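You operate a simulated robot arm through the tools that you are given. There is no shell and no other tool.

You are at the controls of a simulated robot arm. One attempt, no reset.

## Task
Stir one scoop of curd from the pink cup into the tall clay pot's milk and close the pot.
Fine: stir with the small scoop, stand it back, then put the lid on. Set down upright: small scoop.

The check looks at the end state, three seconds after you hand in, the way a careful person would. Anything else that was tipped, shoved, dropped, spilled or broken makes it a failure. A push-on lid holds only when it is set on centred and level and pressed home; a screw cap is set on level and turned clockwise until tight.

## Robot
A 6-joint arm with a two-finger gripper, fixed in place. Base frame: the origin is on the floor under the middle of its stand, x ahead of it, y to its left, z up; the work surface is at about z = 0.8. Readings come in m, degrees, newtons and seconds.
It reaches about 1.637 m from its shoulder. Its first joint turns from -166.0 to 166.0 degrees. Payload 3.43 kg.
The TCP is the grasp point between the finger pads, 0.02 m short of the fingertips. In the tool frame z runs along the fingers and y along their closing line. The gripper opens to 0.19 m; its body begins 0.248 m behind the TCP.
Orientation is told as [roll, pitch, yaw] about the base's x, y, z axes, in that order, counted from this pose: with the fingers straight down and closing along the base's y, the tool's x points along the base's -x, its y along +y and its z along -z.

## Interface
- The arm moves only by the tool nudge_tool. Its argument "series" is a list of rows, each a list of 6 numbers: the shift along the base's x, y, z in units of 20 mm (1.0 is 20 mm), then the turn, a rotation vector about the base's x, y, z in units of 8 degrees (1.0 is 8 degrees). In form: [[dx, dy, dz, ax, ay, az], ...]. A call has 1 to 20 rows; each row shifts and turns the commanded pose from where the row before left it. "claw" is the gripper command, from -1 (shut) to 1 (fully open), values between in proportion, set as the call begins (left out, the last holds). A call with a number of a shift or a turn outside -1 to 1 is refused whole. A row lasts 0.2 s, in which the tool goes at most 0.05 m and 8.6 degrees; a call with a longer step from one row to the next is refused whole, and so is a gripper value outside its range. Where a pose cannot be reached the arm comes as near as it can. A force on the tool above 40 N (or 10 N above the force at the start of the call, whichever is more), or a blocked arm, ends the call early, and 0.2 s more pass. The fingers move at their own pace (about 0.045 m/s each) and stop on an object; they squeeze with about 44 N. The grip force told is the motor's: it shows also when the fingers shut on nothing. Time passes only in rows, and 0.2 s behind the last, so rows that do not move let the fingers close. The reply holds the time, the measured pose of the TCP, the force on the tool along the base axes, the opening and the grip force, in the units named above and with some noise, with the torque about the TCP (base axes, N m) and any sound that the robot's microphone picked up, and new pictures: "views" is both (left out), scene, wrist or none.
- Cameras (640 x 400 px; columns grow to the right, rows downward): "scene" is fixed at [0.3979, 0.5008, 1.4591]; the picture's right is [-0.38, -0.93, 0.00], its down [-0.70, 0.28, -0.66] and it looks along [0.61, -0.25, -0.75] (base axes); focal length 250 px, centre (320, 200). "wrist" rides on the gripper at [0.07, -0.008, -0.288] in the tool frame; the picture's right is [0.12, 0.99, 0.00], its down [-0.96, 0.12, -0.25] and it looks along [-0.25, 0.03, 0.97] (tool axes); focal length 261 px, centre (320, 200). There is no depth. A picture from a camera that has moved, and an enlarged one, comes with that camera's place and axes in the base frame and with its lens.
- raise_lower(by): slides the trunk up (or, below 0, down) by that many m; the arm rides with it, the base frame stays. It gives what a move gives, with no picture.
- inspect(camera, box): a new picture of the part [left, top, right, bottom] of that camera's present view, enlarged. The clock stands still meanwhile.
- job_done(): hands the job in; it is judged then, once.

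Nothing tells you positions but the pictures and the camera data. Unless the task says otherwise, let go and move clear before handing in.

The tools are called after "Call:" as name(argument=value, ...) on one line, values as JSON. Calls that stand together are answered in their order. nudge_tool: Moves the arm, as the interface text tells. Its arguments: {"type":"object","properties":{"series":{"type":"array","items":{"type":"array","items":{"type":"number"}}},"claw":{"type":"number"},"views":{"type":"string","enum":["both","scene","wrist","none"]}},"required":["series"]} The other tools are called the same way: raise_lower (by) moves the trunk up or down; inspect (camera, box) takes an enlarged picture of a part of a camera's view; job_done () hands the job in.

At the start:

```text
time_s: 0.0
tool_pos: [0.6852, 0.2225, 1.24]
orientation: [0.0, 0.1, 0.0]
force: [0.5, 0.5, 0.6]
ft_torque: [-0.02, 0.01, 0.0]
opening: 0.19
grasp_force: 0.0
trunk travel left (down, up): [-0.15, 0.09]
```

scene: 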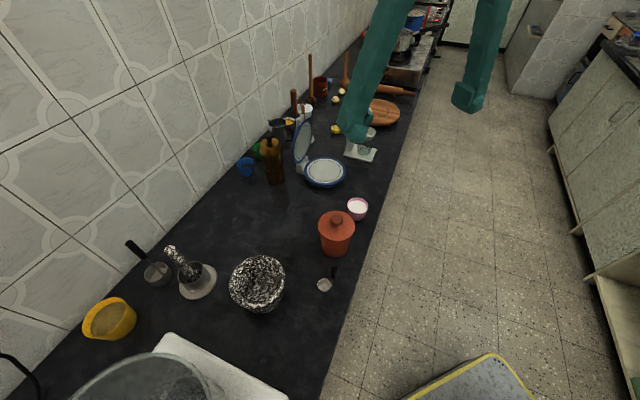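
wrist: 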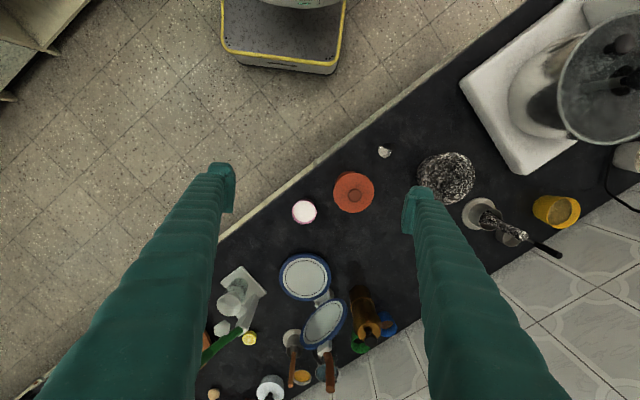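

I see a counter running diagonally with a terracotta pot (lid on), a pink/white cup beside it, and a small scoop lying/standing near the pot. I'll enlarge those parts first to locate them precisely.

Call:
inspect(camera="scene", box=[280, 180, 400, 310])

Call:
inspect(camera="wrist", box=[270, 130, 430, 240])

Call:
inspect(camera="scene", box=[300, 250, 360, 300])

Call:
inspect(camera="scene", box=[120, 220, 300, 320])

```text
3.08 times, centred on (340, 245) of scene
camera zoom: at [0.3979, 0.5008, 1.4591], right [-0.38, -0.93, 0.0], down [-0.7, 0.28, -0.66], along [0.61, -0.25, -0.75], focal length 771 px, centre (258, 62)
```

zoom: 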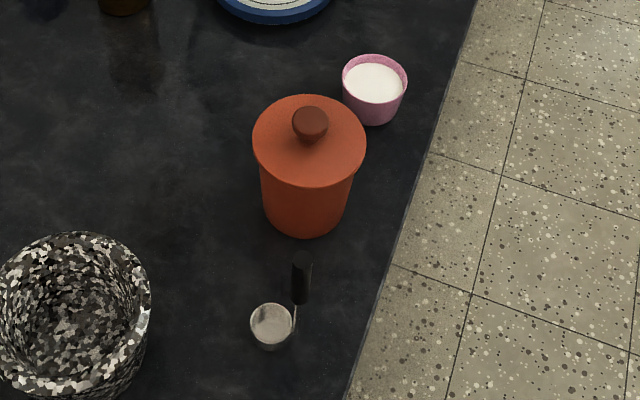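

```text
3.64 times, centred on (350, 185) of wrist
camera zoom: at [0.6139, 0.215, 1.5268], right [-0.12, 0.99, 0.0], down [0.96, 0.12, 0.25], along [0.25, 0.03, -0.97], focal length 948 px, centre (211, 254)
```

zoom: 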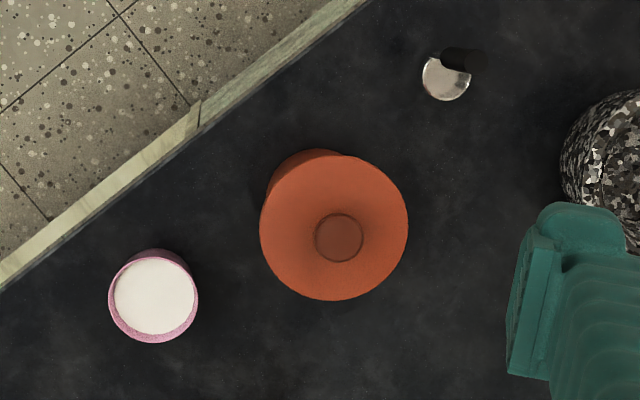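

```text
8.00 times, centred on (330, 275) of scene
camera zoom: at [0.3979, 0.5008, 1.4591], right [-0.38, -0.93, 0.0], down [-0.7, 0.28, -0.66], along [0.61, -0.25, -0.75], focal length 2004 px, centre (240, -400)
```

zoom: 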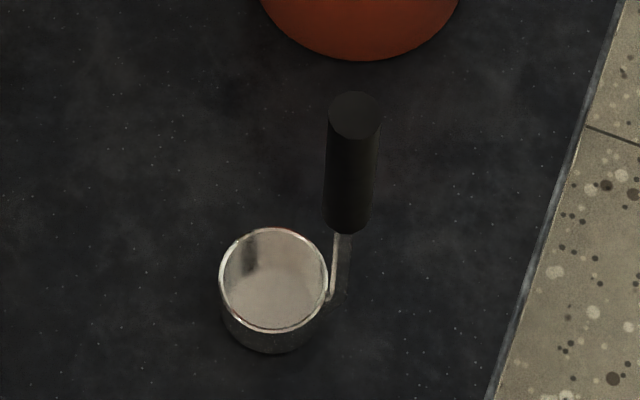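

```text
3.56 times, centred on (210, 270) of scene
camera zoom: at [0.3979, 0.5008, 1.4591], right [-0.38, -0.93, 0.0], down [-0.7, 0.28, -0.66], along [0.61, -0.25, -0.75], focal length 891 px, centre (711, -49)
```

zoom: 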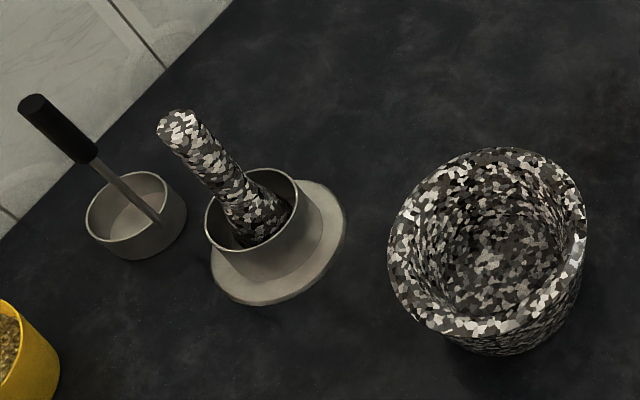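

The orange clay pot with a knobbed lid is at about (0.746, 0.311) with its lid disc near z≈0.90 and knob top near z≈0.935. The pink cup is at about (0.829, 0.195) and the small scoop stands at about (0.635, 0.39), its upright handle at (0.627, 0.370). First I hover above the knob with the fingers partly closed, then look again.

Call:
nudge_tool(series=[[0.305, 0.44, -0.95, 0, 0, 0], [0.305, 0.44, -0.95, 0, 0, 0], [0.305, 0.44, -0.95, 0, 0, 0], [0.305, 0.44, -0.95, 0, 0, 0], [0.305, 0.44, -0.95, 0, 0, 0], [0.305, 0.44, -0.95, 0, 0, 0], [0.305, 0.44, -0.95, 0, 0, 0], [0.305, 0.44, -0.95, 0, 0, 0], [0.305, 0.44, -0.95, 0, 0, 0], [0.305, 0.44, -0.95, 0, 0, 0], [0, 0, 0, 0, 0, 0]], claw=-0.2)

```text
time_s: 2.4
tool_pos: [0.7473, 0.3114, 1.0508]
orientation: [0.0, 0.1, 0.0]
force: [-1.0, 0.5, 0.1]
ft_torque: [-0.02, 0.03, 0.01]
opening: 0.0757
grasp_force: 0.1
trunk travel left (down, up): [-0.15, 0.09]
camera wrist: at [0.6756, 0.304, 1.3375], right [-0.12, 0.99, 0.0], down [0.96, 0.12, 0.25], along [0.25, 0.03, -0.97], focal length 261 px, centre (320, 200)
```

scene: 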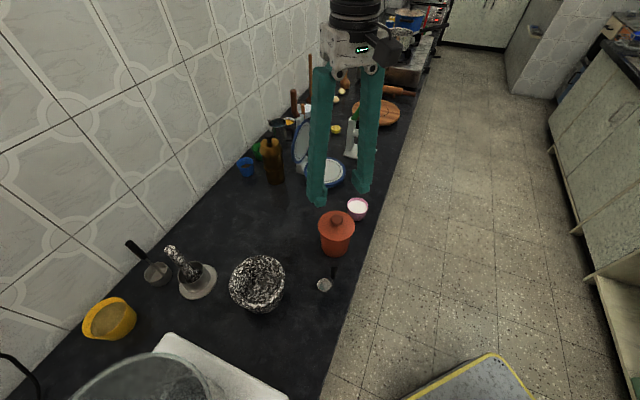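
wrist: 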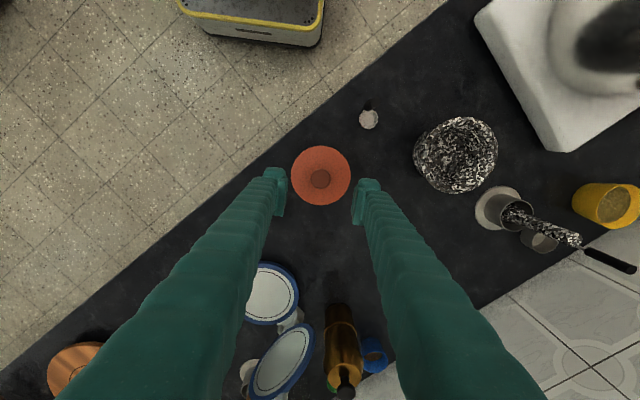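

The knob sits right at the pixel directly below the TCP, so alignment looks good. I'll check it enlarged before descending.

Call:
inspect(camera="wrist", box=[270, 100, 390, 230])

Call:
inspect(camera="scene", box=[300, 190, 380, 260])

```text
3.08 times, centred on (330, 165) of wrist
camera zoom: at [0.6756, 0.304, 1.3375], right [-0.12, 0.99, 0.0], down [0.96, 0.12, 0.25], along [0.25, 0.03, -0.97], focal length 802 px, centre (289, 308)
```

zoom: 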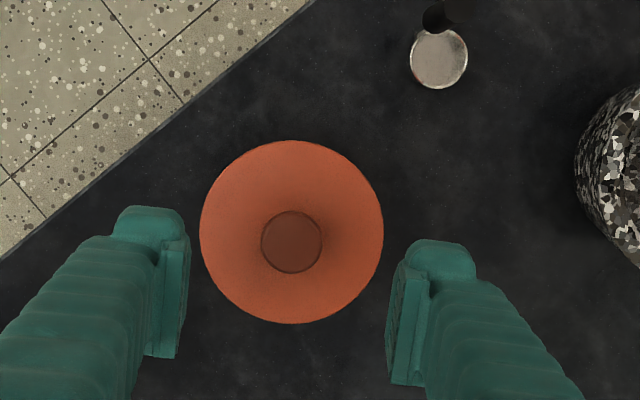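

```text
5.71 times, centred on (340, 225) of scene
camera zoom: at [0.3979, 0.5008, 1.4591], right [-0.38, -0.93, 0.0], down [-0.7, 0.28, -0.66], along [0.61, -0.25, -0.75], focal length 1432 px, centre (206, 57)
```

zoom: 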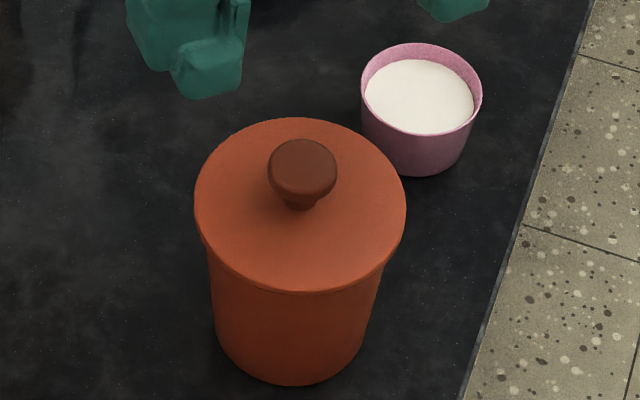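

Knob refined to about (0.745, 0.3135), alignment is within 2 mm. I descend so the pads straddle the mushroom-shaped knob, with tips just above the lid disc.

Call:
nudge_tool(series=[[-0.1, 0.1, -1, 0, 0, 0], [0, 0, -1, 0, 0, 0], [0, 0, -1, 0, 0, 0], [0, 0, -1, 0, 0, 0], [0, 0, -1, 0, 0, 0], [0, 0, -0.6, 0, 0, 0], [0, 0, -0.5, 0, 0, 0], [0, 0, 0, 0, 0, 0]])

```text
time_s: 4.2
tool_pos: [0.7429, 0.3106, 0.9268]
orientation: [-0.1, -0.1, 0.0]
force: [-0.6, -1.3, 7.7]
ft_torque: [0.0, 0.0, 0.02]
opening: 0.076
grasp_force: 0.1
trunk travel left (down, up): [-0.15, 0.09]
camera wrist: at [0.6725, 0.3045, 1.2152], right [-0.12, 0.99, 0.0], down [0.96, 0.12, 0.25], along [0.25, 0.03, -0.97], focal length 261 px, centre (320, 200)
```

scene: 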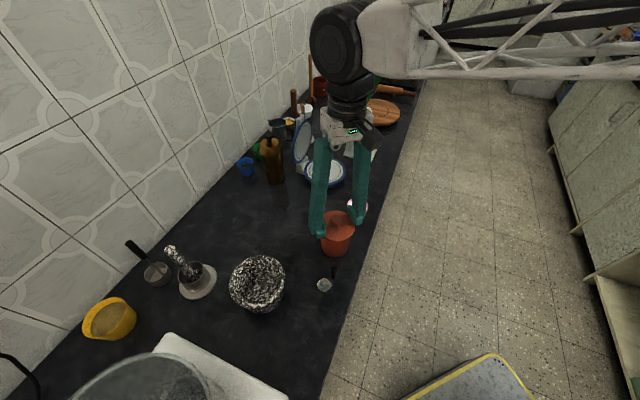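
wrist: 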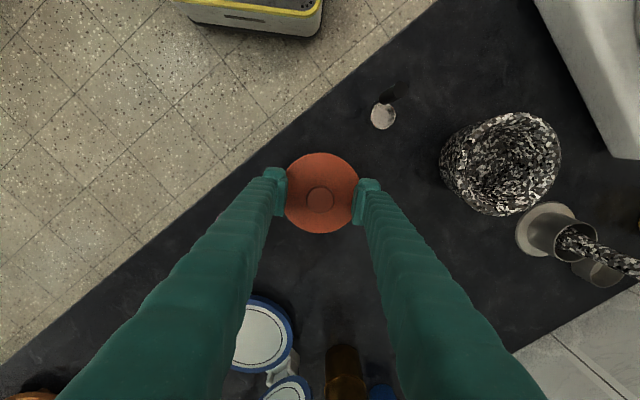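

The tool shows ~7.7 N upward, so the fingertips are lightly touching the lid disc. I'll back up a few millimetres and then close on the knob.

Call:
nudge_tool(series=[[0.05, 0.05, 0.3, 0, 0, 0], [0, 0, 0, 0, 0, 0]])

Call:
inspect(camera="scene", box=[295, 190, 385, 260])

Call:
inspect(camera="wrist", box=[260, 140, 380, 240])

```text
time_s: 4.8
tool_pos: [0.7448, 0.3136, 0.9336]
orientation: [0.0, 0.0, 0.0]
force: [0.0, -0.8, -0.1]
ft_torque: [0.01, -0.02, 0.0]
opening: 0.0759
grasp_force: 0.0
trunk travel left (down, up): [-0.15, 0.09]
camera wrist: at [0.6735, 0.3058, 1.2208], right [-0.12, 0.99, 0.0], down [0.96, 0.12, 0.25], along [0.25, 0.03, -0.97], focal length 261 px, centre (320, 200)
```

scene: 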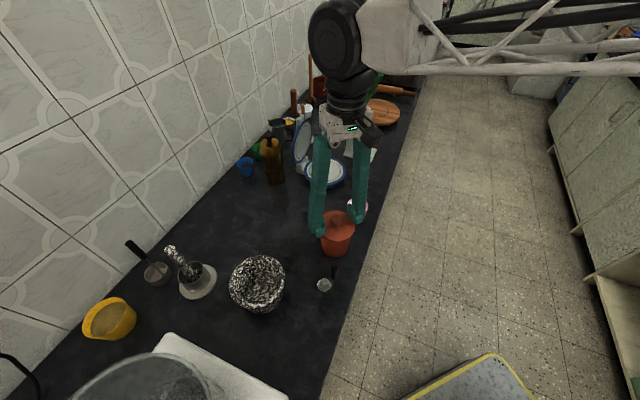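
wrist: 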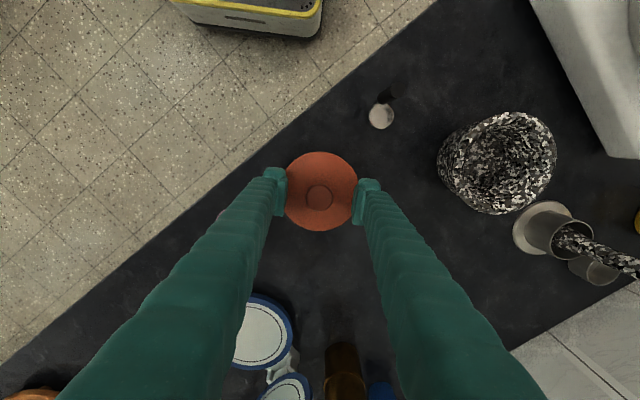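

```text
5.71 times, centred on (340, 225) of scene
camera zoom: at [0.3979, 0.5008, 1.4591], right [-0.38, -0.93, 0.0], down [-0.7, 0.28, -0.66], along [0.61, -0.25, -0.75], focal length 1432 px, centre (206, 57)
```

zoom: 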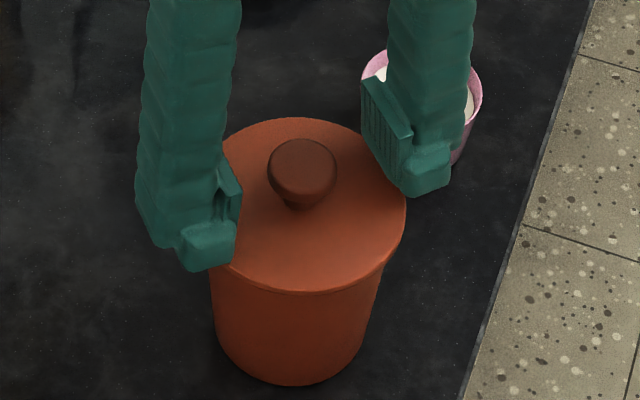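

```text
4.00 times, centred on (320, 190) of wrist
camera zoom: at [0.6735, 0.3058, 1.2208], right [-0.12, 0.99, 0.0], down [0.96, 0.12, 0.25], along [0.25, 0.03, -0.97], focal length 1043 px, centre (320, 240)
```

zoom: 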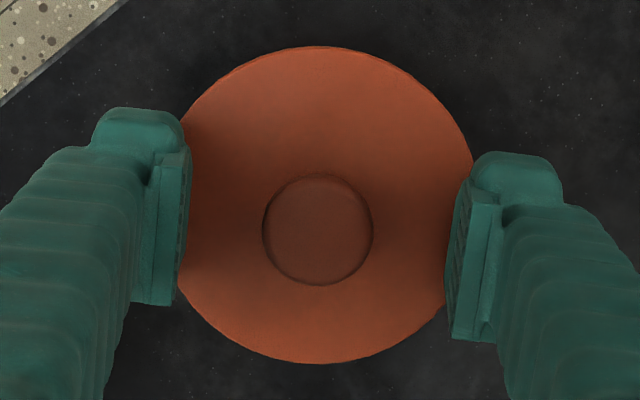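

Force is back to zero with the knob centred between the pads. Closing on the knob now.

Call:
nudge_tool(series=[[0, 0, 0, 0, 0, 0], [0, 0, 0, 0, 0, 0], [0, 0, 0, 0, 0, 0], [0, 0, 0, 0, 0, 0], [0, 0, 0, 0, 0, 0]], claw=-1)

Call:
inspect(camera="scene", box=[295, 190, 385, 260])

```text
time_s: 6.0
tool_pos: [0.7442, 0.3122, 0.9341]
orientation: [0.0, 0.1, -0.1]
force: [-0.2, -0.3, 0.2]
ft_torque: [-0.02, -0.01, -0.03]
opening: 0.0269
grasp_force: 44.3
trunk travel left (down, up): [-0.15, 0.09]
heard: snap
camera wrist: at [0.6735, 0.3057, 1.2208], right [-0.12, 0.99, 0.0], down [0.96, 0.12, 0.25], along [0.25, 0.03, -0.97], focal length 261 px, centre (320, 200)
```

scene: 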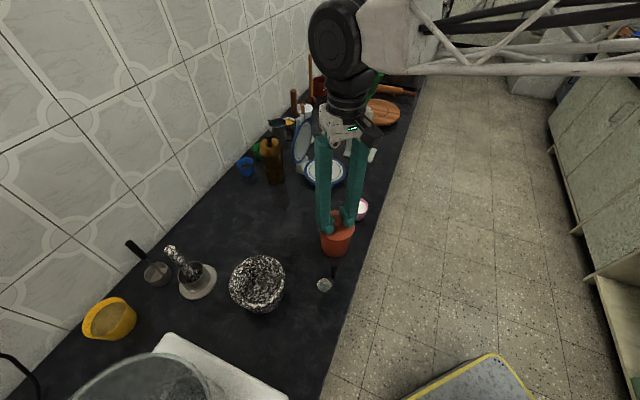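
wrist: 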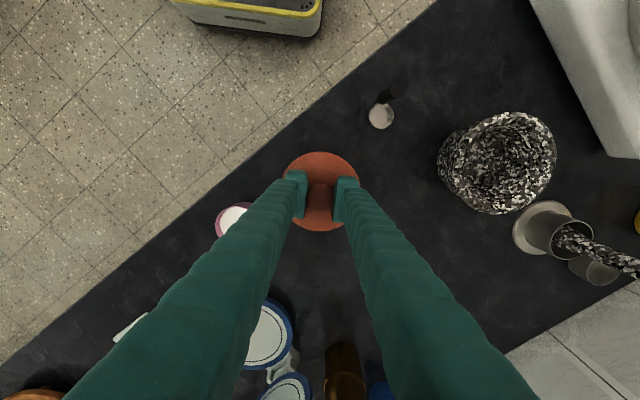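

```text
5.71 times, centred on (340, 225) of scene
camera zoom: at [0.3979, 0.5008, 1.4591], right [-0.38, -0.93, 0.0], down [-0.7, 0.28, -0.66], along [0.61, -0.25, -0.75], focal length 1432 px, centre (206, 57)
```

zoom: 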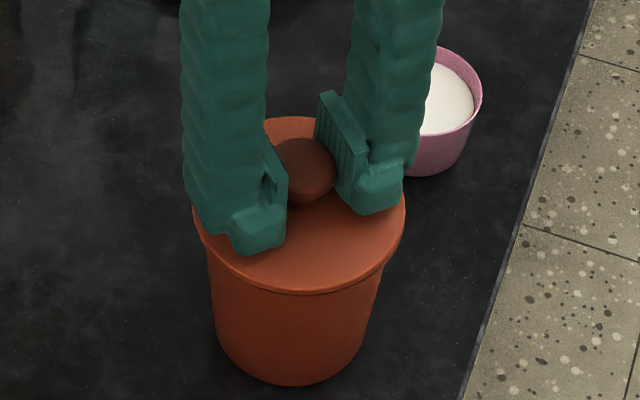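

The fingers hold the knob (27 mm, 44 N); a "snap" was heard, perhaps the lid's push-fit shifting. I lift slowly by about 16 mm and look at whether the lid separates from the pot.

Call:
nudge_tool(series=[[0, 0, 0.2, 0, 0, 0], [0, 0, 0.2, 0, 0, 0], [0, 0, 0.2, 0, 0, 0], [0, 0, 0.2, 0, 0, 0]])

Call:
inspect(camera="scene", box=[295, 190, 385, 260])

```text
time_s: 7.0
tool_pos: [0.7443, 0.313, 0.9493]
orientation: [0.0, 0.0, -0.1]
force: [0.0, 0.1, -0.3]
ft_torque: [0.01, 0.04, -0.01]
opening: 0.0262
grasp_force: 44.4
trunk travel left (down, up): [-0.15, 0.09]
camera wrist: at [0.6735, 0.3059, 1.2363], right [-0.12, 0.99, 0.0], down [0.96, 0.12, 0.25], along [0.25, 0.03, -0.97], focal length 261 px, centre (320, 200)
```

scene: 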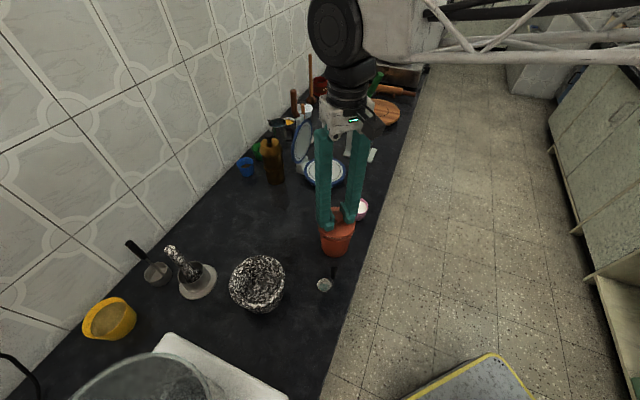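
wrist: 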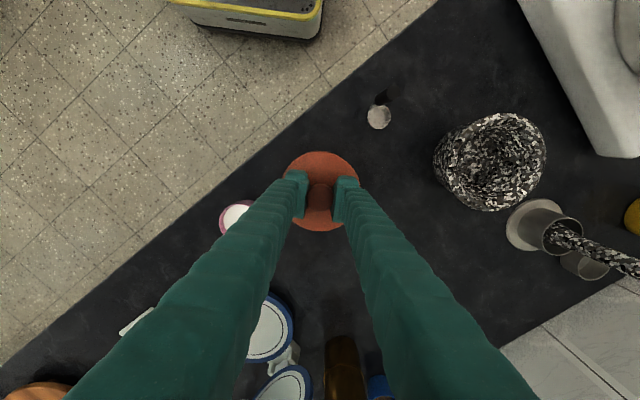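

```text
5.71 times, centred on (340, 225) of scene
camera zoom: at [0.3979, 0.5008, 1.4591], right [-0.38, -0.93, 0.0], down [-0.7, 0.28, -0.66], along [0.61, -0.25, -0.75], focal length 1432 px, centre (206, 57)
```

zoom: 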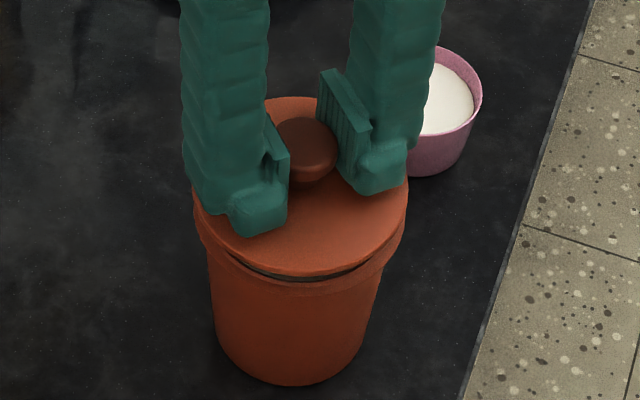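

The lid is lifting cleanly off the pot with no load. I raise it further to see its underside and the milk.

Call:
nudge_tool(series=[[0, 0, 0.5, 0, 0, 0], [0, 0, 0.8, 0, 0, 0], [0, 0, 1, 0, 0, 0], [0, 0, 1, 0, 0, 0], [0, 0, 1, 0, 0, 0], [0, 0, 1, 0, 0, 0], [0, 0, 0, 0, 0, 0]])

Call:
inspect(camera="scene", box=[285, 150, 385, 260])

```text
time_s: 8.6
tool_pos: [0.7444, 0.3129, 1.0544]
orientation: [0.0, 0.0, 0.1]
force: [-0.6, 0.0, -0.3]
ft_torque: [0.02, -0.01, -0.01]
opening: 0.0265
grasp_force: 44.1
trunk travel left (down, up): [-0.15, 0.09]
camera wrist: at [0.6724, 0.3055, 1.3418], right [-0.12, 0.99, 0.0], down [0.96, 0.12, 0.25], along [0.25, 0.03, -0.97], focal length 261 px, centre (320, 200)
```

scene: 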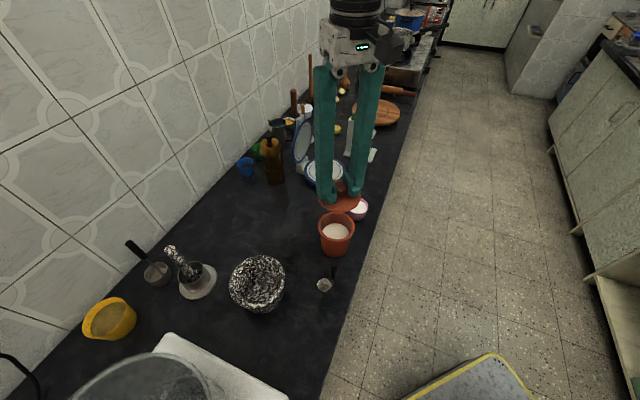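
wrist: 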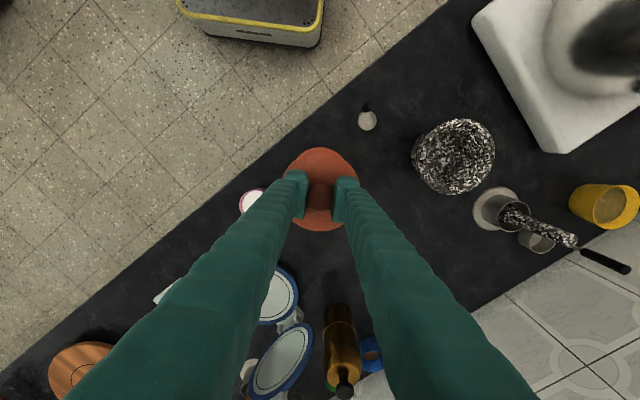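

```text
3.64 times, centred on (335, 205) of scene
camera zoom: at [0.3979, 0.5008, 1.4591], right [-0.38, -0.93, 0.0], down [-0.7, 0.28, -0.66], along [0.61, -0.25, -0.75], focal length 911 px, centre (266, 182)
```

zoom: 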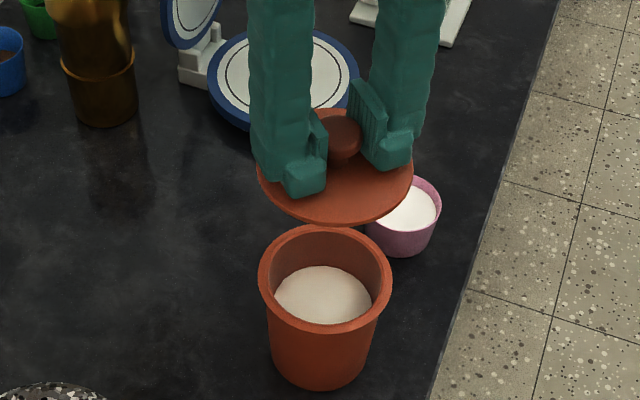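

The milk surface is at about z≈0.86, some 40 mm below the rim. Next I carry the lid to the free counter patch near (0.87, 0.42) and lower it partway.

Call:
nudge_tool(series=[[0.785, 0.67, 0, 0, 0, 0], [0.785, 0.67, 0, 0, 0, 0], [0.785, 0.67, 0, 0, 0, 0], [0.785, 0.67, 0, 0, 0, 0], [0.785, 0.67, 0, 0, 0, 0], [0.785, 0.67, 0, 0, 0, 0], [0.785, 0.67, 0, 0, 0, 0], [0.785, 0.67, 0, 0, 0, 0], [0, 0, -1, 0, 0, 0], [0, 0, -1, 0, 0, 0], [0, 0, -1, 0, 0, 0], [0, 0, -1, 0, 0, 0], [0, 0, -1, 0, 0, 0], [0, 0, -1, 0, 0, 0], [0, 0, -1, 0, 0, 0], [0, 0, -1, 0, 0, 0], [0, 0, -1, 0, 0, 0], [0, 0, 0, 0, 0, 0]])

Call:
inspect(camera="scene", box=[245, 150, 375, 250])

```text
time_s: 12.4
tool_pos: [0.8715, 0.4192, 0.8757]
orientation: [0.1, -0.1, -0.1]
force: [-0.4, 0.4, -0.3]
ft_torque: [-0.01, -0.01, -0.03]
opening: 0.0265
grasp_force: 44.6
trunk travel left (down, up): [-0.15, 0.09]
camera wrist: at [0.8, 0.4122, 1.1628], right [-0.12, 0.99, 0.0], down [0.96, 0.12, 0.25], along [0.25, 0.03, -0.97], focal length 261 px, centre (320, 200)
```

scene: 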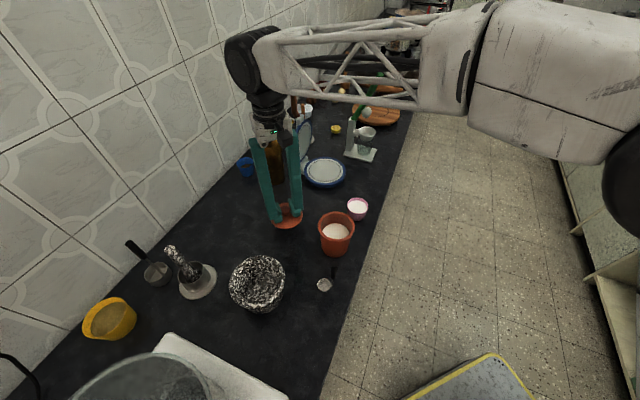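
wrist: 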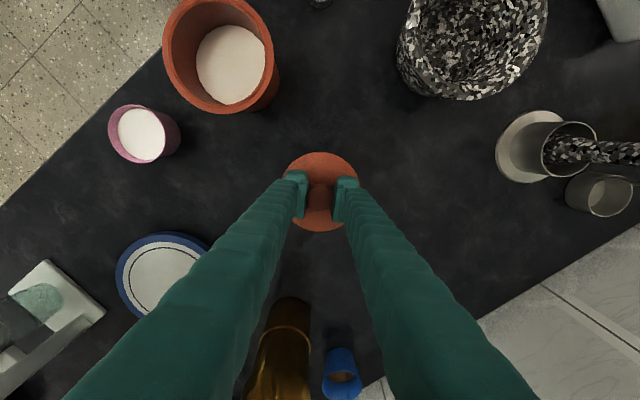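

```text
4.00 times, centred on (310, 200) of scene
camera zoom: at [0.3979, 0.5008, 1.4591], right [-0.38, -0.93, 0.0], down [-0.7, 0.28, -0.66], along [0.61, -0.25, -0.75], focal length 1002 px, centre (360, 200)
```

zoom: 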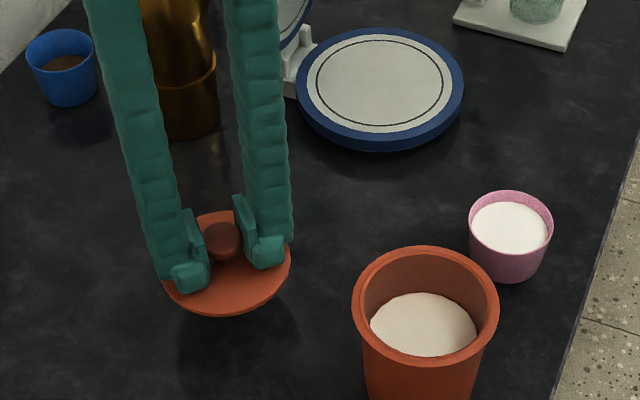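

The lid hovers about 30 mm above the counter at a clear spot. I lower it slowly watching for contact force.

Call:
nudge_tool(series=[[0, 0, -0.25, 0, 0, 0], [0, 0, -0.25, 0, 0, 0], [0, 0, -0.25, 0, 0, 0], [0, 0, -0.25, 0, 0, 0], [0, 0, 0, 0, 0, 0]], views="none")

Call:
inspect(camera="scene", box=[260, 170, 320, 240])

```text
time_s: 13.6
tool_pos: [0.8713, 0.4184, 0.8562]
orientation: [0.2, 0.1, 0.0]
force: [0.4, 0.2, -0.6]
ft_torque: [0.01, -0.01, -0.02]
opening: 0.0264
grasp_force: 44.5
trunk travel left (down, up): [-0.15, 0.09]
```

```text
5.71 times, centred on (290, 205) of scene
camera zoom: at [0.3979, 0.5008, 1.4591], right [-0.38, -0.93, 0.0], down [-0.7, 0.28, -0.66], along [0.61, -0.25, -0.75], focal length 1432 px, centre (491, 171)
```

zoom: 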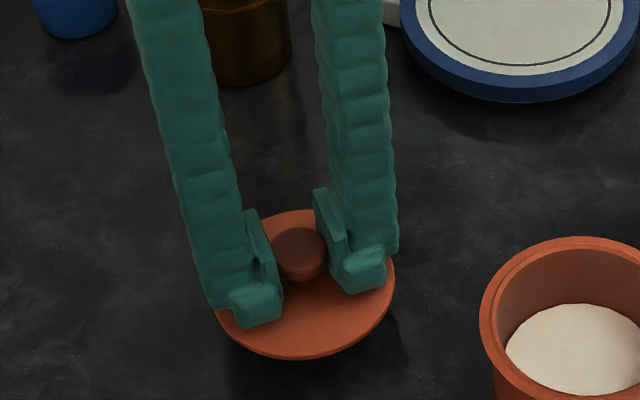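

Call:
nudge_tool(series=[[0, 0, -0.2, 0, 0, 0], [0, 0, -0.2, 0, 0, 0], [0, 0, 0, 0, 0, 0]], views="none")

Call:
inspect(camera="scene", box=[260, 170, 320, 240])

```text
time_s: 14.4
tool_pos: [0.8713, 0.4192, 0.8468]
orientation: [0.0, 0.0, 0.0]
force: [-0.5, 1.1, -0.2]
ft_torque: [-0.01, -0.03, 0.05]
opening: 0.0267
grasp_force: 44.0
trunk travel left (down, up): [-0.15, 0.09]
```

```text
5.71 times, centred on (290, 205) of scene
camera zoom: at [0.3979, 0.5008, 1.4591], right [-0.38, -0.93, 0.0], down [-0.7, 0.28, -0.66], along [0.61, -0.25, -0.75], focal length 1432 px, centre (491, 171)
```

zoom: 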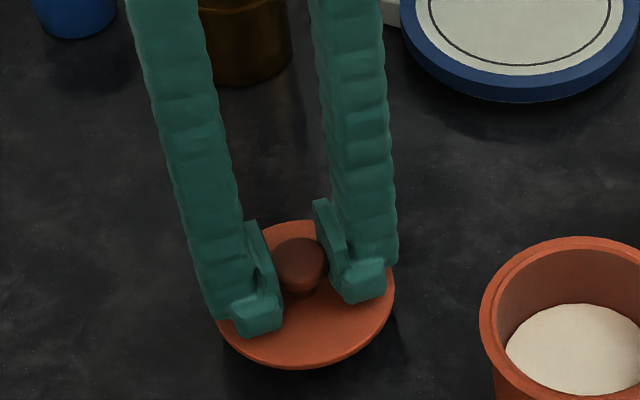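

No contact yet at TCP z=0.847, and the shadow under the lid is still narrowing. I continue down in 2 mm steps.

Call:
nudge_tool(series=[[0, 0, -0.1, 0, 0, 0], [0, 0, -0.1, 0, 0, 0], [0, 0, -0.1, 0, 0, 0], [0, 0, 0, 0, 0, 0]], views="none")

```text
time_s: 15.4
tool_pos: [0.8707, 0.4194, 0.841]
orientation: [-0.1, 0.0, 0.0]
force: [0.4, 0.0, -1.0]
ft_torque: [0.0, 0.03, -0.01]
opening: 0.0268
grasp_force: 44.0
trunk travel left (down, up): [-0.15, 0.09]
```

Call:
nudge_tool(series=[[0, 0, -0.1, 0, 0, 0], [0, 0, -0.1, 0, 0, 0], [0, 0, 0, 0, 0, 0]], views="none")

Call:
inspect(camera="scene", box=[260, 170, 320, 240])

```text
time_s: 16.2
tool_pos: [0.8709, 0.4206, 0.836]
orientation: [0.0, 0.0, 0.0]
force: [0.6, 0.0, -1.5]
ft_torque: [0.0, 0.0, -0.02]
opening: 0.0264
grasp_force: 43.9
trunk travel left (down, up): [-0.15, 0.09]
```

```text
5.71 times, centred on (290, 205) of scene
camera zoom: at [0.3979, 0.5008, 1.4591], right [-0.38, -0.93, 0.0], down [-0.7, 0.28, -0.66], along [0.61, -0.25, -0.75], focal length 1432 px, centre (491, 171)
```

zoom: 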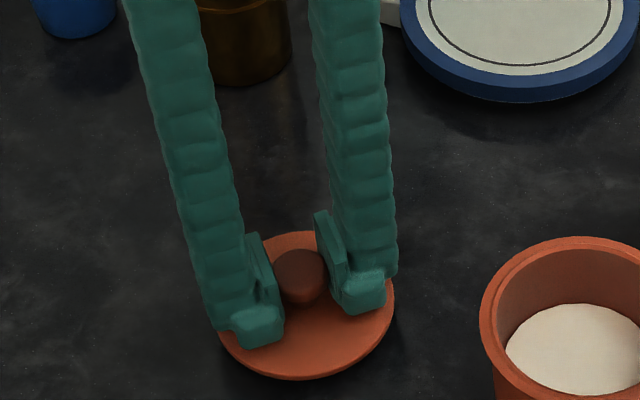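

Call:
nudge_tool(series=[[0, 0, -0.1, 0, 0, 0], [0, 0, -0.1, 0, 0, 0], [0, 0, 0, 0, 0, 0]], views="none")

Call:
inspect(camera="scene", box=[260, 170, 320, 240])

```text
time_s: 17.0
tool_pos: [0.872, 0.4204, 0.8329]
orientation: [0.0, 0.1, 0.1]
force: [-0.3, -0.3, -0.5]
ft_torque: [0.01, 0.03, -0.01]
opening: 0.0265
grasp_force: 43.8
trunk travel left (down, up): [-0.15, 0.09]
```

```text
5.71 times, centred on (290, 205) of scene
camera zoom: at [0.3979, 0.5008, 1.4591], right [-0.38, -0.93, 0.0], down [-0.7, 0.28, -0.66], along [0.61, -0.25, -0.75], focal length 1432 px, centre (491, 171)
```

zoom: 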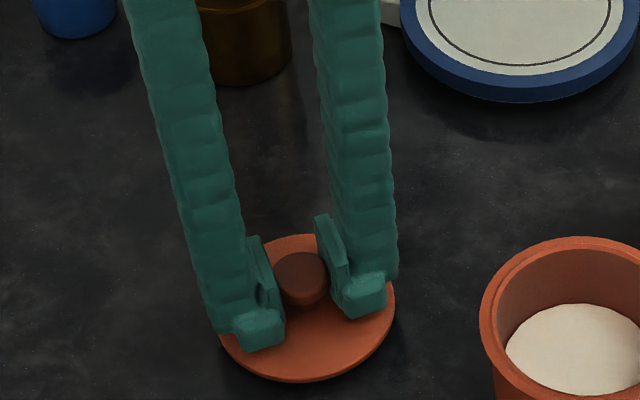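

Call:
nudge_tool(series=[[0, 0, -0.1, 0, 0, 0], [0, 0, -0.1, 0, 0, 0], [0, 0, 0, 0, 0, 0]], views="none")

Call:
inspect(camera="scene", box=[260, 170, 320, 240])

```text
time_s: 17.8
tool_pos: [0.8714, 0.42, 0.8288]
orientation: [0.0, -0.1, 0.0]
force: [-0.2, -0.6, -0.5]
ft_torque: [0.01, 0.01, -0.04]
opening: 0.0267
grasp_force: 44.3
trunk travel left (down, up): [-0.15, 0.09]
```

```text
5.71 times, centred on (290, 205) of scene
camera zoom: at [0.3979, 0.5008, 1.4591], right [-0.38, -0.93, 0.0], down [-0.7, 0.28, -0.66], along [0.61, -0.25, -0.75], focal length 1432 px, centre (491, 171)
```

zoom: 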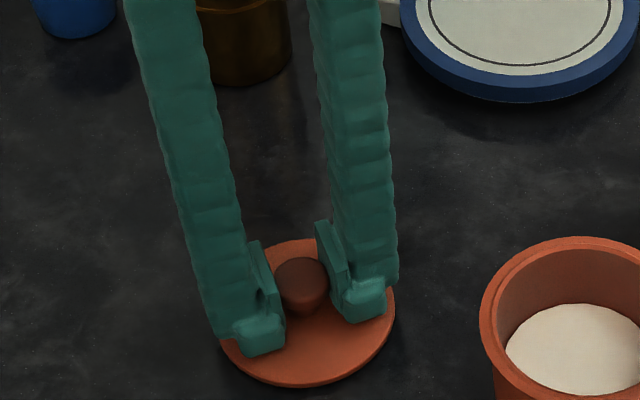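

Call:
nudge_tool(series=[[0, 0, -0.1, 0, 0, 0], [0, 0, -0.1, 0, 0, 0], [0, 0, 0, 0, 0, 0]], views="none")

Call:
inspect(camera="scene", box=[260, 170, 320, 240])

```text
time_s: 18.6
tool_pos: [0.8712, 0.4192, 0.8268]
orientation: [0.1, 0.0, 0.0]
force: [0.2, -0.6, 0.1]
ft_torque: [-0.02, 0.02, 0.0]
opening: 0.0266
grasp_force: 44.5
trunk travel left (down, up): [-0.15, 0.09]
```

```text
5.71 times, centred on (290, 205) of scene
camera zoom: at [0.3979, 0.5008, 1.4591], right [-0.38, -0.93, 0.0], down [-0.7, 0.28, -0.66], along [0.61, -0.25, -0.75], focal length 1432 px, centre (491, 171)
```

zoom: 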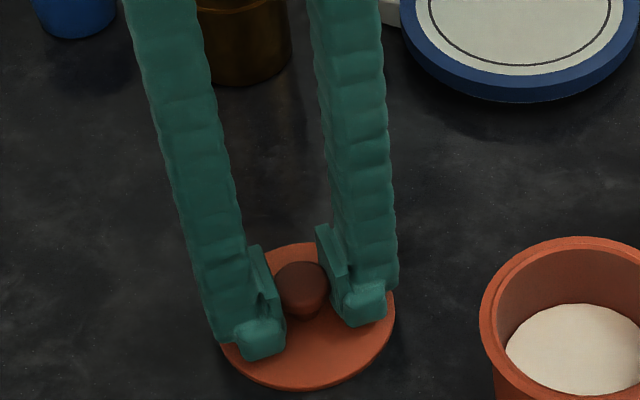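

Call:
nudge_tool(series=[[0, 0, -0.1, 0, 0, 0], [0, 0, -0.1, 0, 0, 0], [0, 0, 0, 0, 0, 0]], views="none")

Call:
inspect(camera="scene", box=[260, 170, 320, 240])

```text
time_s: 19.4
tool_pos: [0.8712, 0.4195, 0.8247]
orientation: [0.0, -0.2, 0.1]
force: [2.0, 3.8, 34.3]
ft_torque: [0.02, 0.08, 0.02]
opening: 0.0265
grasp_force: 43.6
trunk travel left (down, up): [-0.15, 0.09]
```

```text
5.71 times, centred on (290, 205) of scene
camera zoom: at [0.3979, 0.5008, 1.4591], right [-0.38, -0.93, 0.0], down [-0.7, 0.28, -0.66], along [0.61, -0.25, -0.75], focal length 1432 px, centre (491, 171)
```

zoom: 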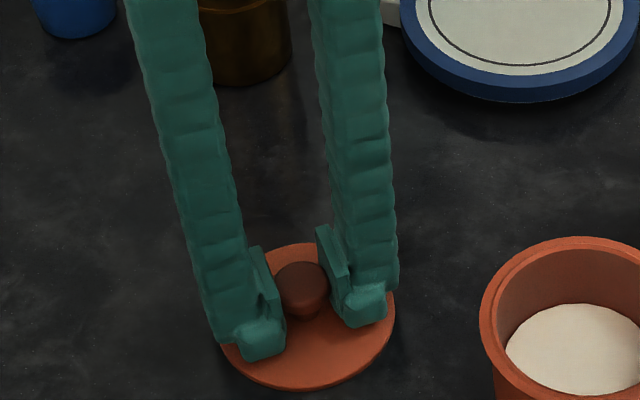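

Contact reached (34 N at TCP z≈0.825). I ease off 2 mm to relieve the push, then release the knob.

Call:
nudge_tool(series=[[0, 0, 0.1, 0, 0, 0], [0, 0, 0, 0, 0, 0]], views="none")

```text
time_s: 20.0
tool_pos: [0.8712, 0.4208, 0.824]
orientation: [-0.1, 0.0, 0.2]
force: [5.2, 5.0, 27.5]
ft_torque: [0.01, -0.29, 0.05]
opening: 0.0263
grasp_force: 44.3
trunk travel left (down, up): [-0.15, 0.09]
```

Call:
nudge_tool(series=[[0, 0, 0.08, 0, 0, 0], [0, 0, 0, 0, 0, 0]], views="none")

```text
time_s: 20.6
tool_pos: [0.8704, 0.4196, 0.8245]
orientation: [-0.2, 0.1, 0.1]
force: [5.0, 4.4, 10.2]
ft_torque: [0.05, -0.36, 0.09]
opening: 0.0265
grasp_force: 44.5
trunk travel left (down, up): [-0.15, 0.09]
```

Call:
nudge_tool(series=[[0, 0, 0.04, 0, 0, 0], [0, 0, 0, 0, 0, 0]], views="none")

```text
time_s: 21.2
tool_pos: [0.8705, 0.4202, 0.8258]
orientation: [-0.1, 0.1, -0.1]
force: [0.1, 0.7, -0.4]
ft_torque: [0.03, -0.01, -0.03]
opening: 0.0264
grasp_force: 43.9
trunk travel left (down, up): [-0.15, 0.09]
```

Forces are zero with the lid resting on the counter. I open the fingers to about 70 mm and rise straight up.

Call:
nudge_tool(series=[[0, 0, 0, 0, 0, 0], [0, 0, 0, 0, 0, 0], [0, 0, 0, 0, 0, 0], [0, 0, 0.5, 0, 0, 0], [0, 0, 1, 0, 0, 0], [0, 0, 1, 0, 0, 0], [0, 0, 1, 0, 0, 0], [0, 0, 1, 0, 0, 0], [0, 0, 1, 0, 0, 0], [0, 0, 1, 0, 0, 0], [0, 0, 1, 0, 0, 0], [0, 0, 1, 0, 0, 0], [0, 0, 1, 0, 0, 0], [0, 0, 1, 0, 0, 0], [0, 0, 1, 0, 0, 0], [0, 0, 0, 0, 0, 0]], claw=-0.26)

Call:
inspect(camera="scene", box=[250, 170, 380, 260])

Call:
inspect(camera="wrist", box=[150, 60, 350, 240])

```text
time_s: 24.6
tool_pos: [0.8699, 0.4199, 1.0564]
orientation: [0.0, 0.0, -0.1]
force: [0.6, -0.3, 0.7]
ft_torque: [0.0, 0.03, 0.0]
opening: 0.0704
grasp_force: 0.1
trunk travel left (down, up): [-0.15, 0.09]
camera wrist: at [0.7986, 0.4132, 1.3439], right [-0.12, 0.99, 0.0], down [0.96, 0.12, 0.25], along [0.25, 0.03, -0.97], focal length 261 px, centre (320, 200)
```

scene: 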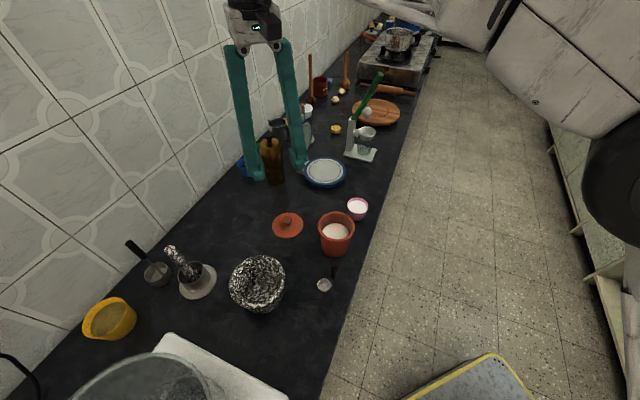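
wrist: 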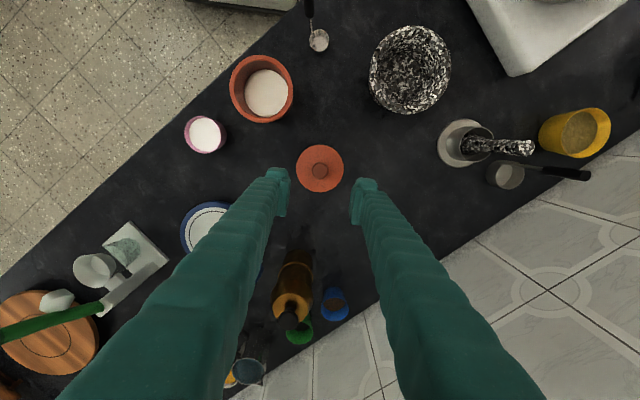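

```text
4.44 times, centred on (315, 215) of scene
camera zoom: at [0.3979, 0.5008, 1.4591], right [-0.38, -0.93, 0.0], down [-0.7, 0.28, -0.66], along [0.61, -0.25, -0.75], focal length 1113 px, centre (342, 133)
```

zoom: 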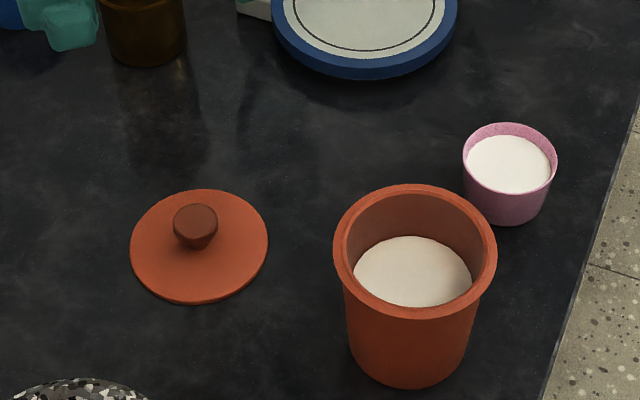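

```text
2.22 times, centred on (250, 150) of wrist
camera zoom: at [0.7986, 0.4132, 1.3439], right [-0.12, 0.99, 0.0], down [0.96, 0.12, 0.25], along [0.25, 0.03, -0.97], focal length 579 px, centre (476, 311)
```

zoom: 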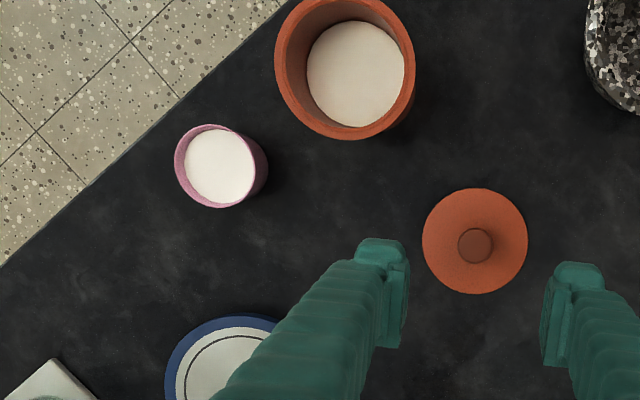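

The lid lies flat at (0.870, 0.420) and the open pot and curd cup are clearly visible. Next I travel high over to the scoop handle near (0.627, 0.370) and check alignment.

Call:
nudge_tool(series=[[-0.935, -0.192, 0, 0, 0, 0], [-0.935, -0.192, 0, 0, 0, 0], [-0.935, -0.192, 0, 0, 0, 0], [-0.935, -0.192, 0, 0, 0, 0], [-0.935, -0.192, 0, 0, 0, 0], [-0.935, -0.192, 0, 0, 0, 0], [-0.935, -0.192, 0, 0, 0, 0], [-0.935, -0.192, 0, 0, 0, 0], [-0.935, -0.192, 0, 0, 0, 0], [-0.935, -0.192, 0, 0, 0, 0], [-0.935, -0.192, 0, 0, 0, 0], [-0.935, -0.192, 0, 0, 0, 0], [-0.935, -0.192, 0, 0, 0, 0], [0, 0, 0, 0, 0, 0]], claw=-0.4)

Call:
inspect(camera="wrist", box=[270, 130, 370, 220])

Call:
inspect(camera="scene", box=[280, 210, 380, 310])

```text
time_s: 27.6
tool_pos: [0.6272, 0.3706, 1.0578]
orientation: [0.0, -0.1, 0.0]
force: [-0.7, 0.1, 0.1]
ft_torque: [0.04, 0.0, 0.01]
opening: 0.057
grasp_force: 0.1
trunk travel left (down, up): [-0.15, 0.09]
camera wrist: at [0.5561, 0.3638, 1.3447], right [-0.12, 0.99, 0.0], down [0.96, 0.12, 0.25], along [0.25, 0.03, -0.97], focal length 261 px, centre (320, 200)
```

scene: 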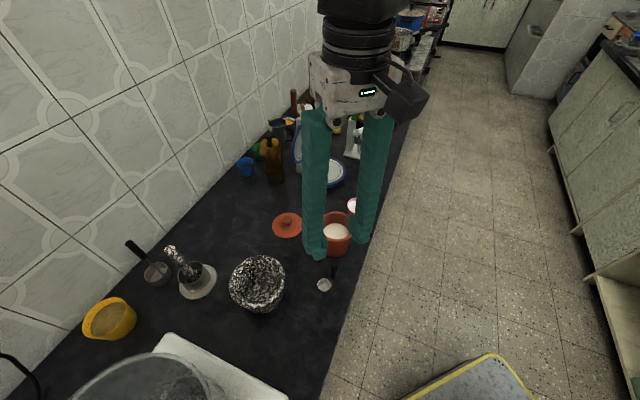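
wrist: 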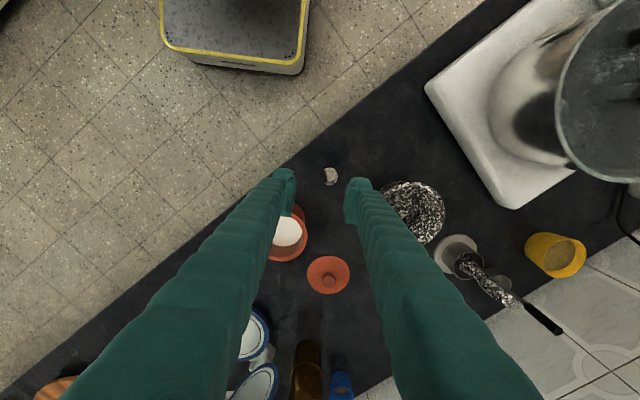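

```text
4.44 times, centred on (320, 175) of wrist
camera zoom: at [0.5561, 0.3638, 1.3447], right [-0.12, 0.99, 0.0], down [0.96, 0.12, 0.25], along [0.25, 0.03, -0.97], focal length 1158 px, centre (320, 311)
```

zoom: 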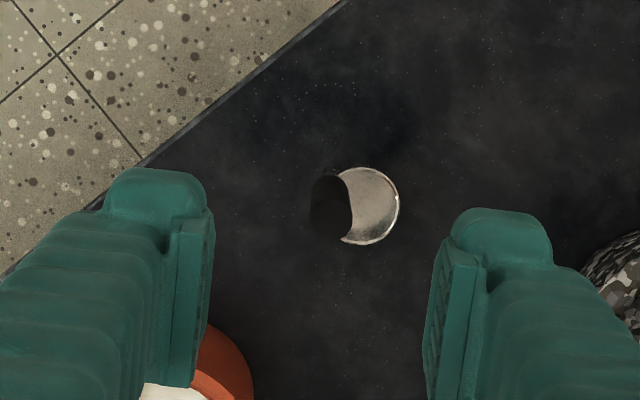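

```text
4.00 times, centred on (330, 260) of scene
camera zoom: at [0.3979, 0.5008, 1.4591], right [-0.38, -0.93, 0.0], down [-0.7, 0.28, -0.66], along [0.61, -0.25, -0.75], focal length 1002 px, centre (280, -40)
```

zoom: 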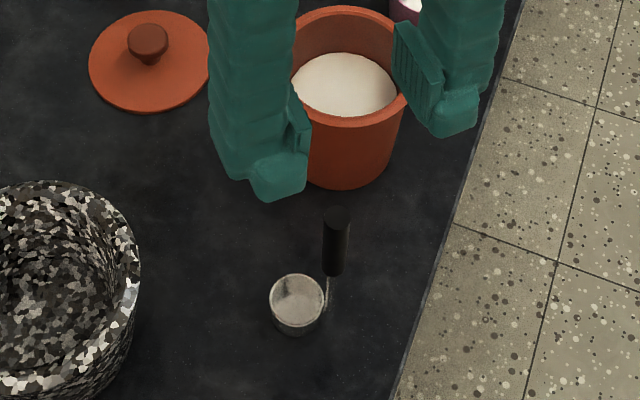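

The handle is at about (0.628, 0.3745), 4 mm toward +y from the TCP, with the scoop's bowl offset about 22 mm from it toward (+x,+y). I correct and descend to grip the upper part of the handle.

Call:
nudge_tool(series=[[0.05, 0.2, 0, 0, 0, 0], [0, 0, -1, 0, 0, 0], [0, 0, -1, 0, 0, 0], [0, 0, -1, 0, 0, 0], [0, 0, -1, 0, 0, 0], [0, 0, -0.5, 0, 0, 0], [0, 0, 0, 0, 0, 0]])

Call:
inspect(camera="wrist", box=[270, 130, 370, 220])

Call:
inspect(camera="scene", box=[280, 210, 380, 310])

```text
time_s: 29.2
tool_pos: [0.629, 0.3754, 0.9653]
orientation: [0.0, 0.0, -0.1]
force: [0.1, 0.0, 0.6]
ft_torque: [-0.01, 0.02, -0.03]
opening: 0.057
grasp_force: 0.0
trunk travel left (down, up): [-0.15, 0.09]
camera wrist: at [0.5581, 0.3676, 1.2528], right [-0.12, 0.99, 0.0], down [0.96, 0.12, 0.25], along [0.25, 0.03, -0.97], focal length 261 px, centre (320, 200)
```

scene: 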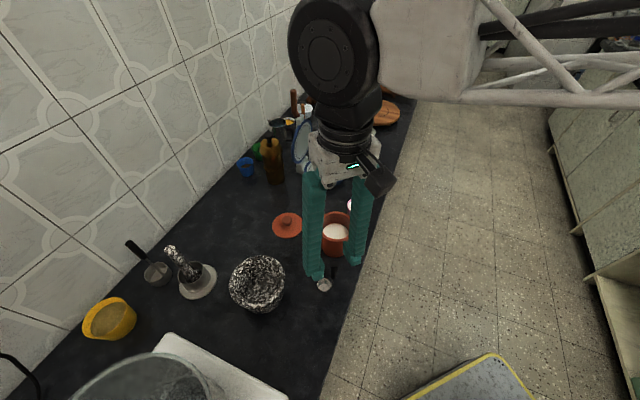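
wrist: 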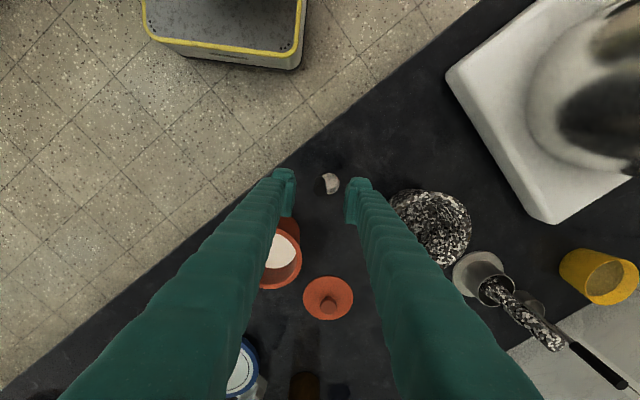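

```text
4.44 times, centred on (320, 175) of wrist
camera zoom: at [0.5581, 0.3676, 1.2528], right [-0.12, 0.99, 0.0], down [0.96, 0.12, 0.25], along [0.25, 0.03, -0.97], focal length 1158 px, centre (320, 311)
```

zoom: 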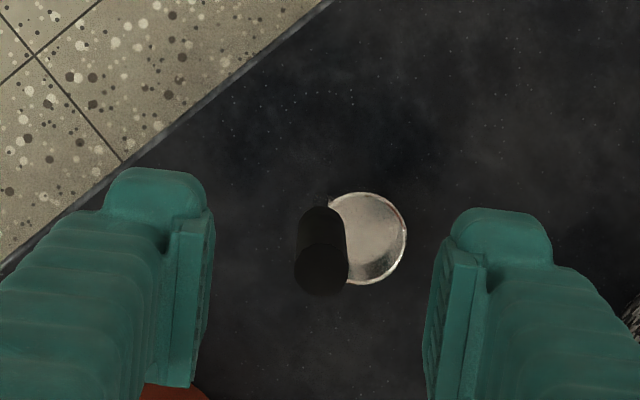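

```text
4.00 times, centred on (330, 260) of scene
camera zoom: at [0.3979, 0.5008, 1.4591], right [-0.38, -0.93, 0.0], down [-0.7, 0.28, -0.66], along [0.61, -0.25, -0.75], focal length 1002 px, centre (280, -40)
```

zoom: 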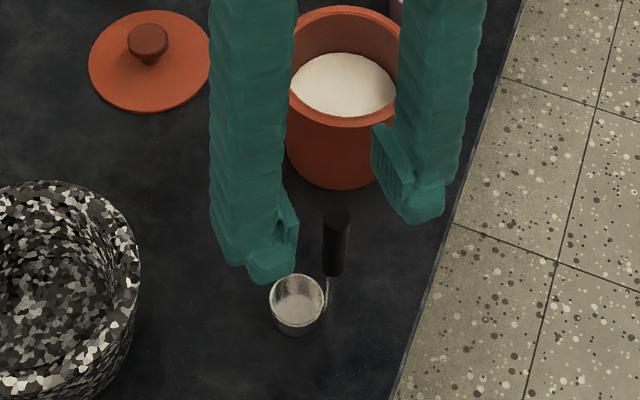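

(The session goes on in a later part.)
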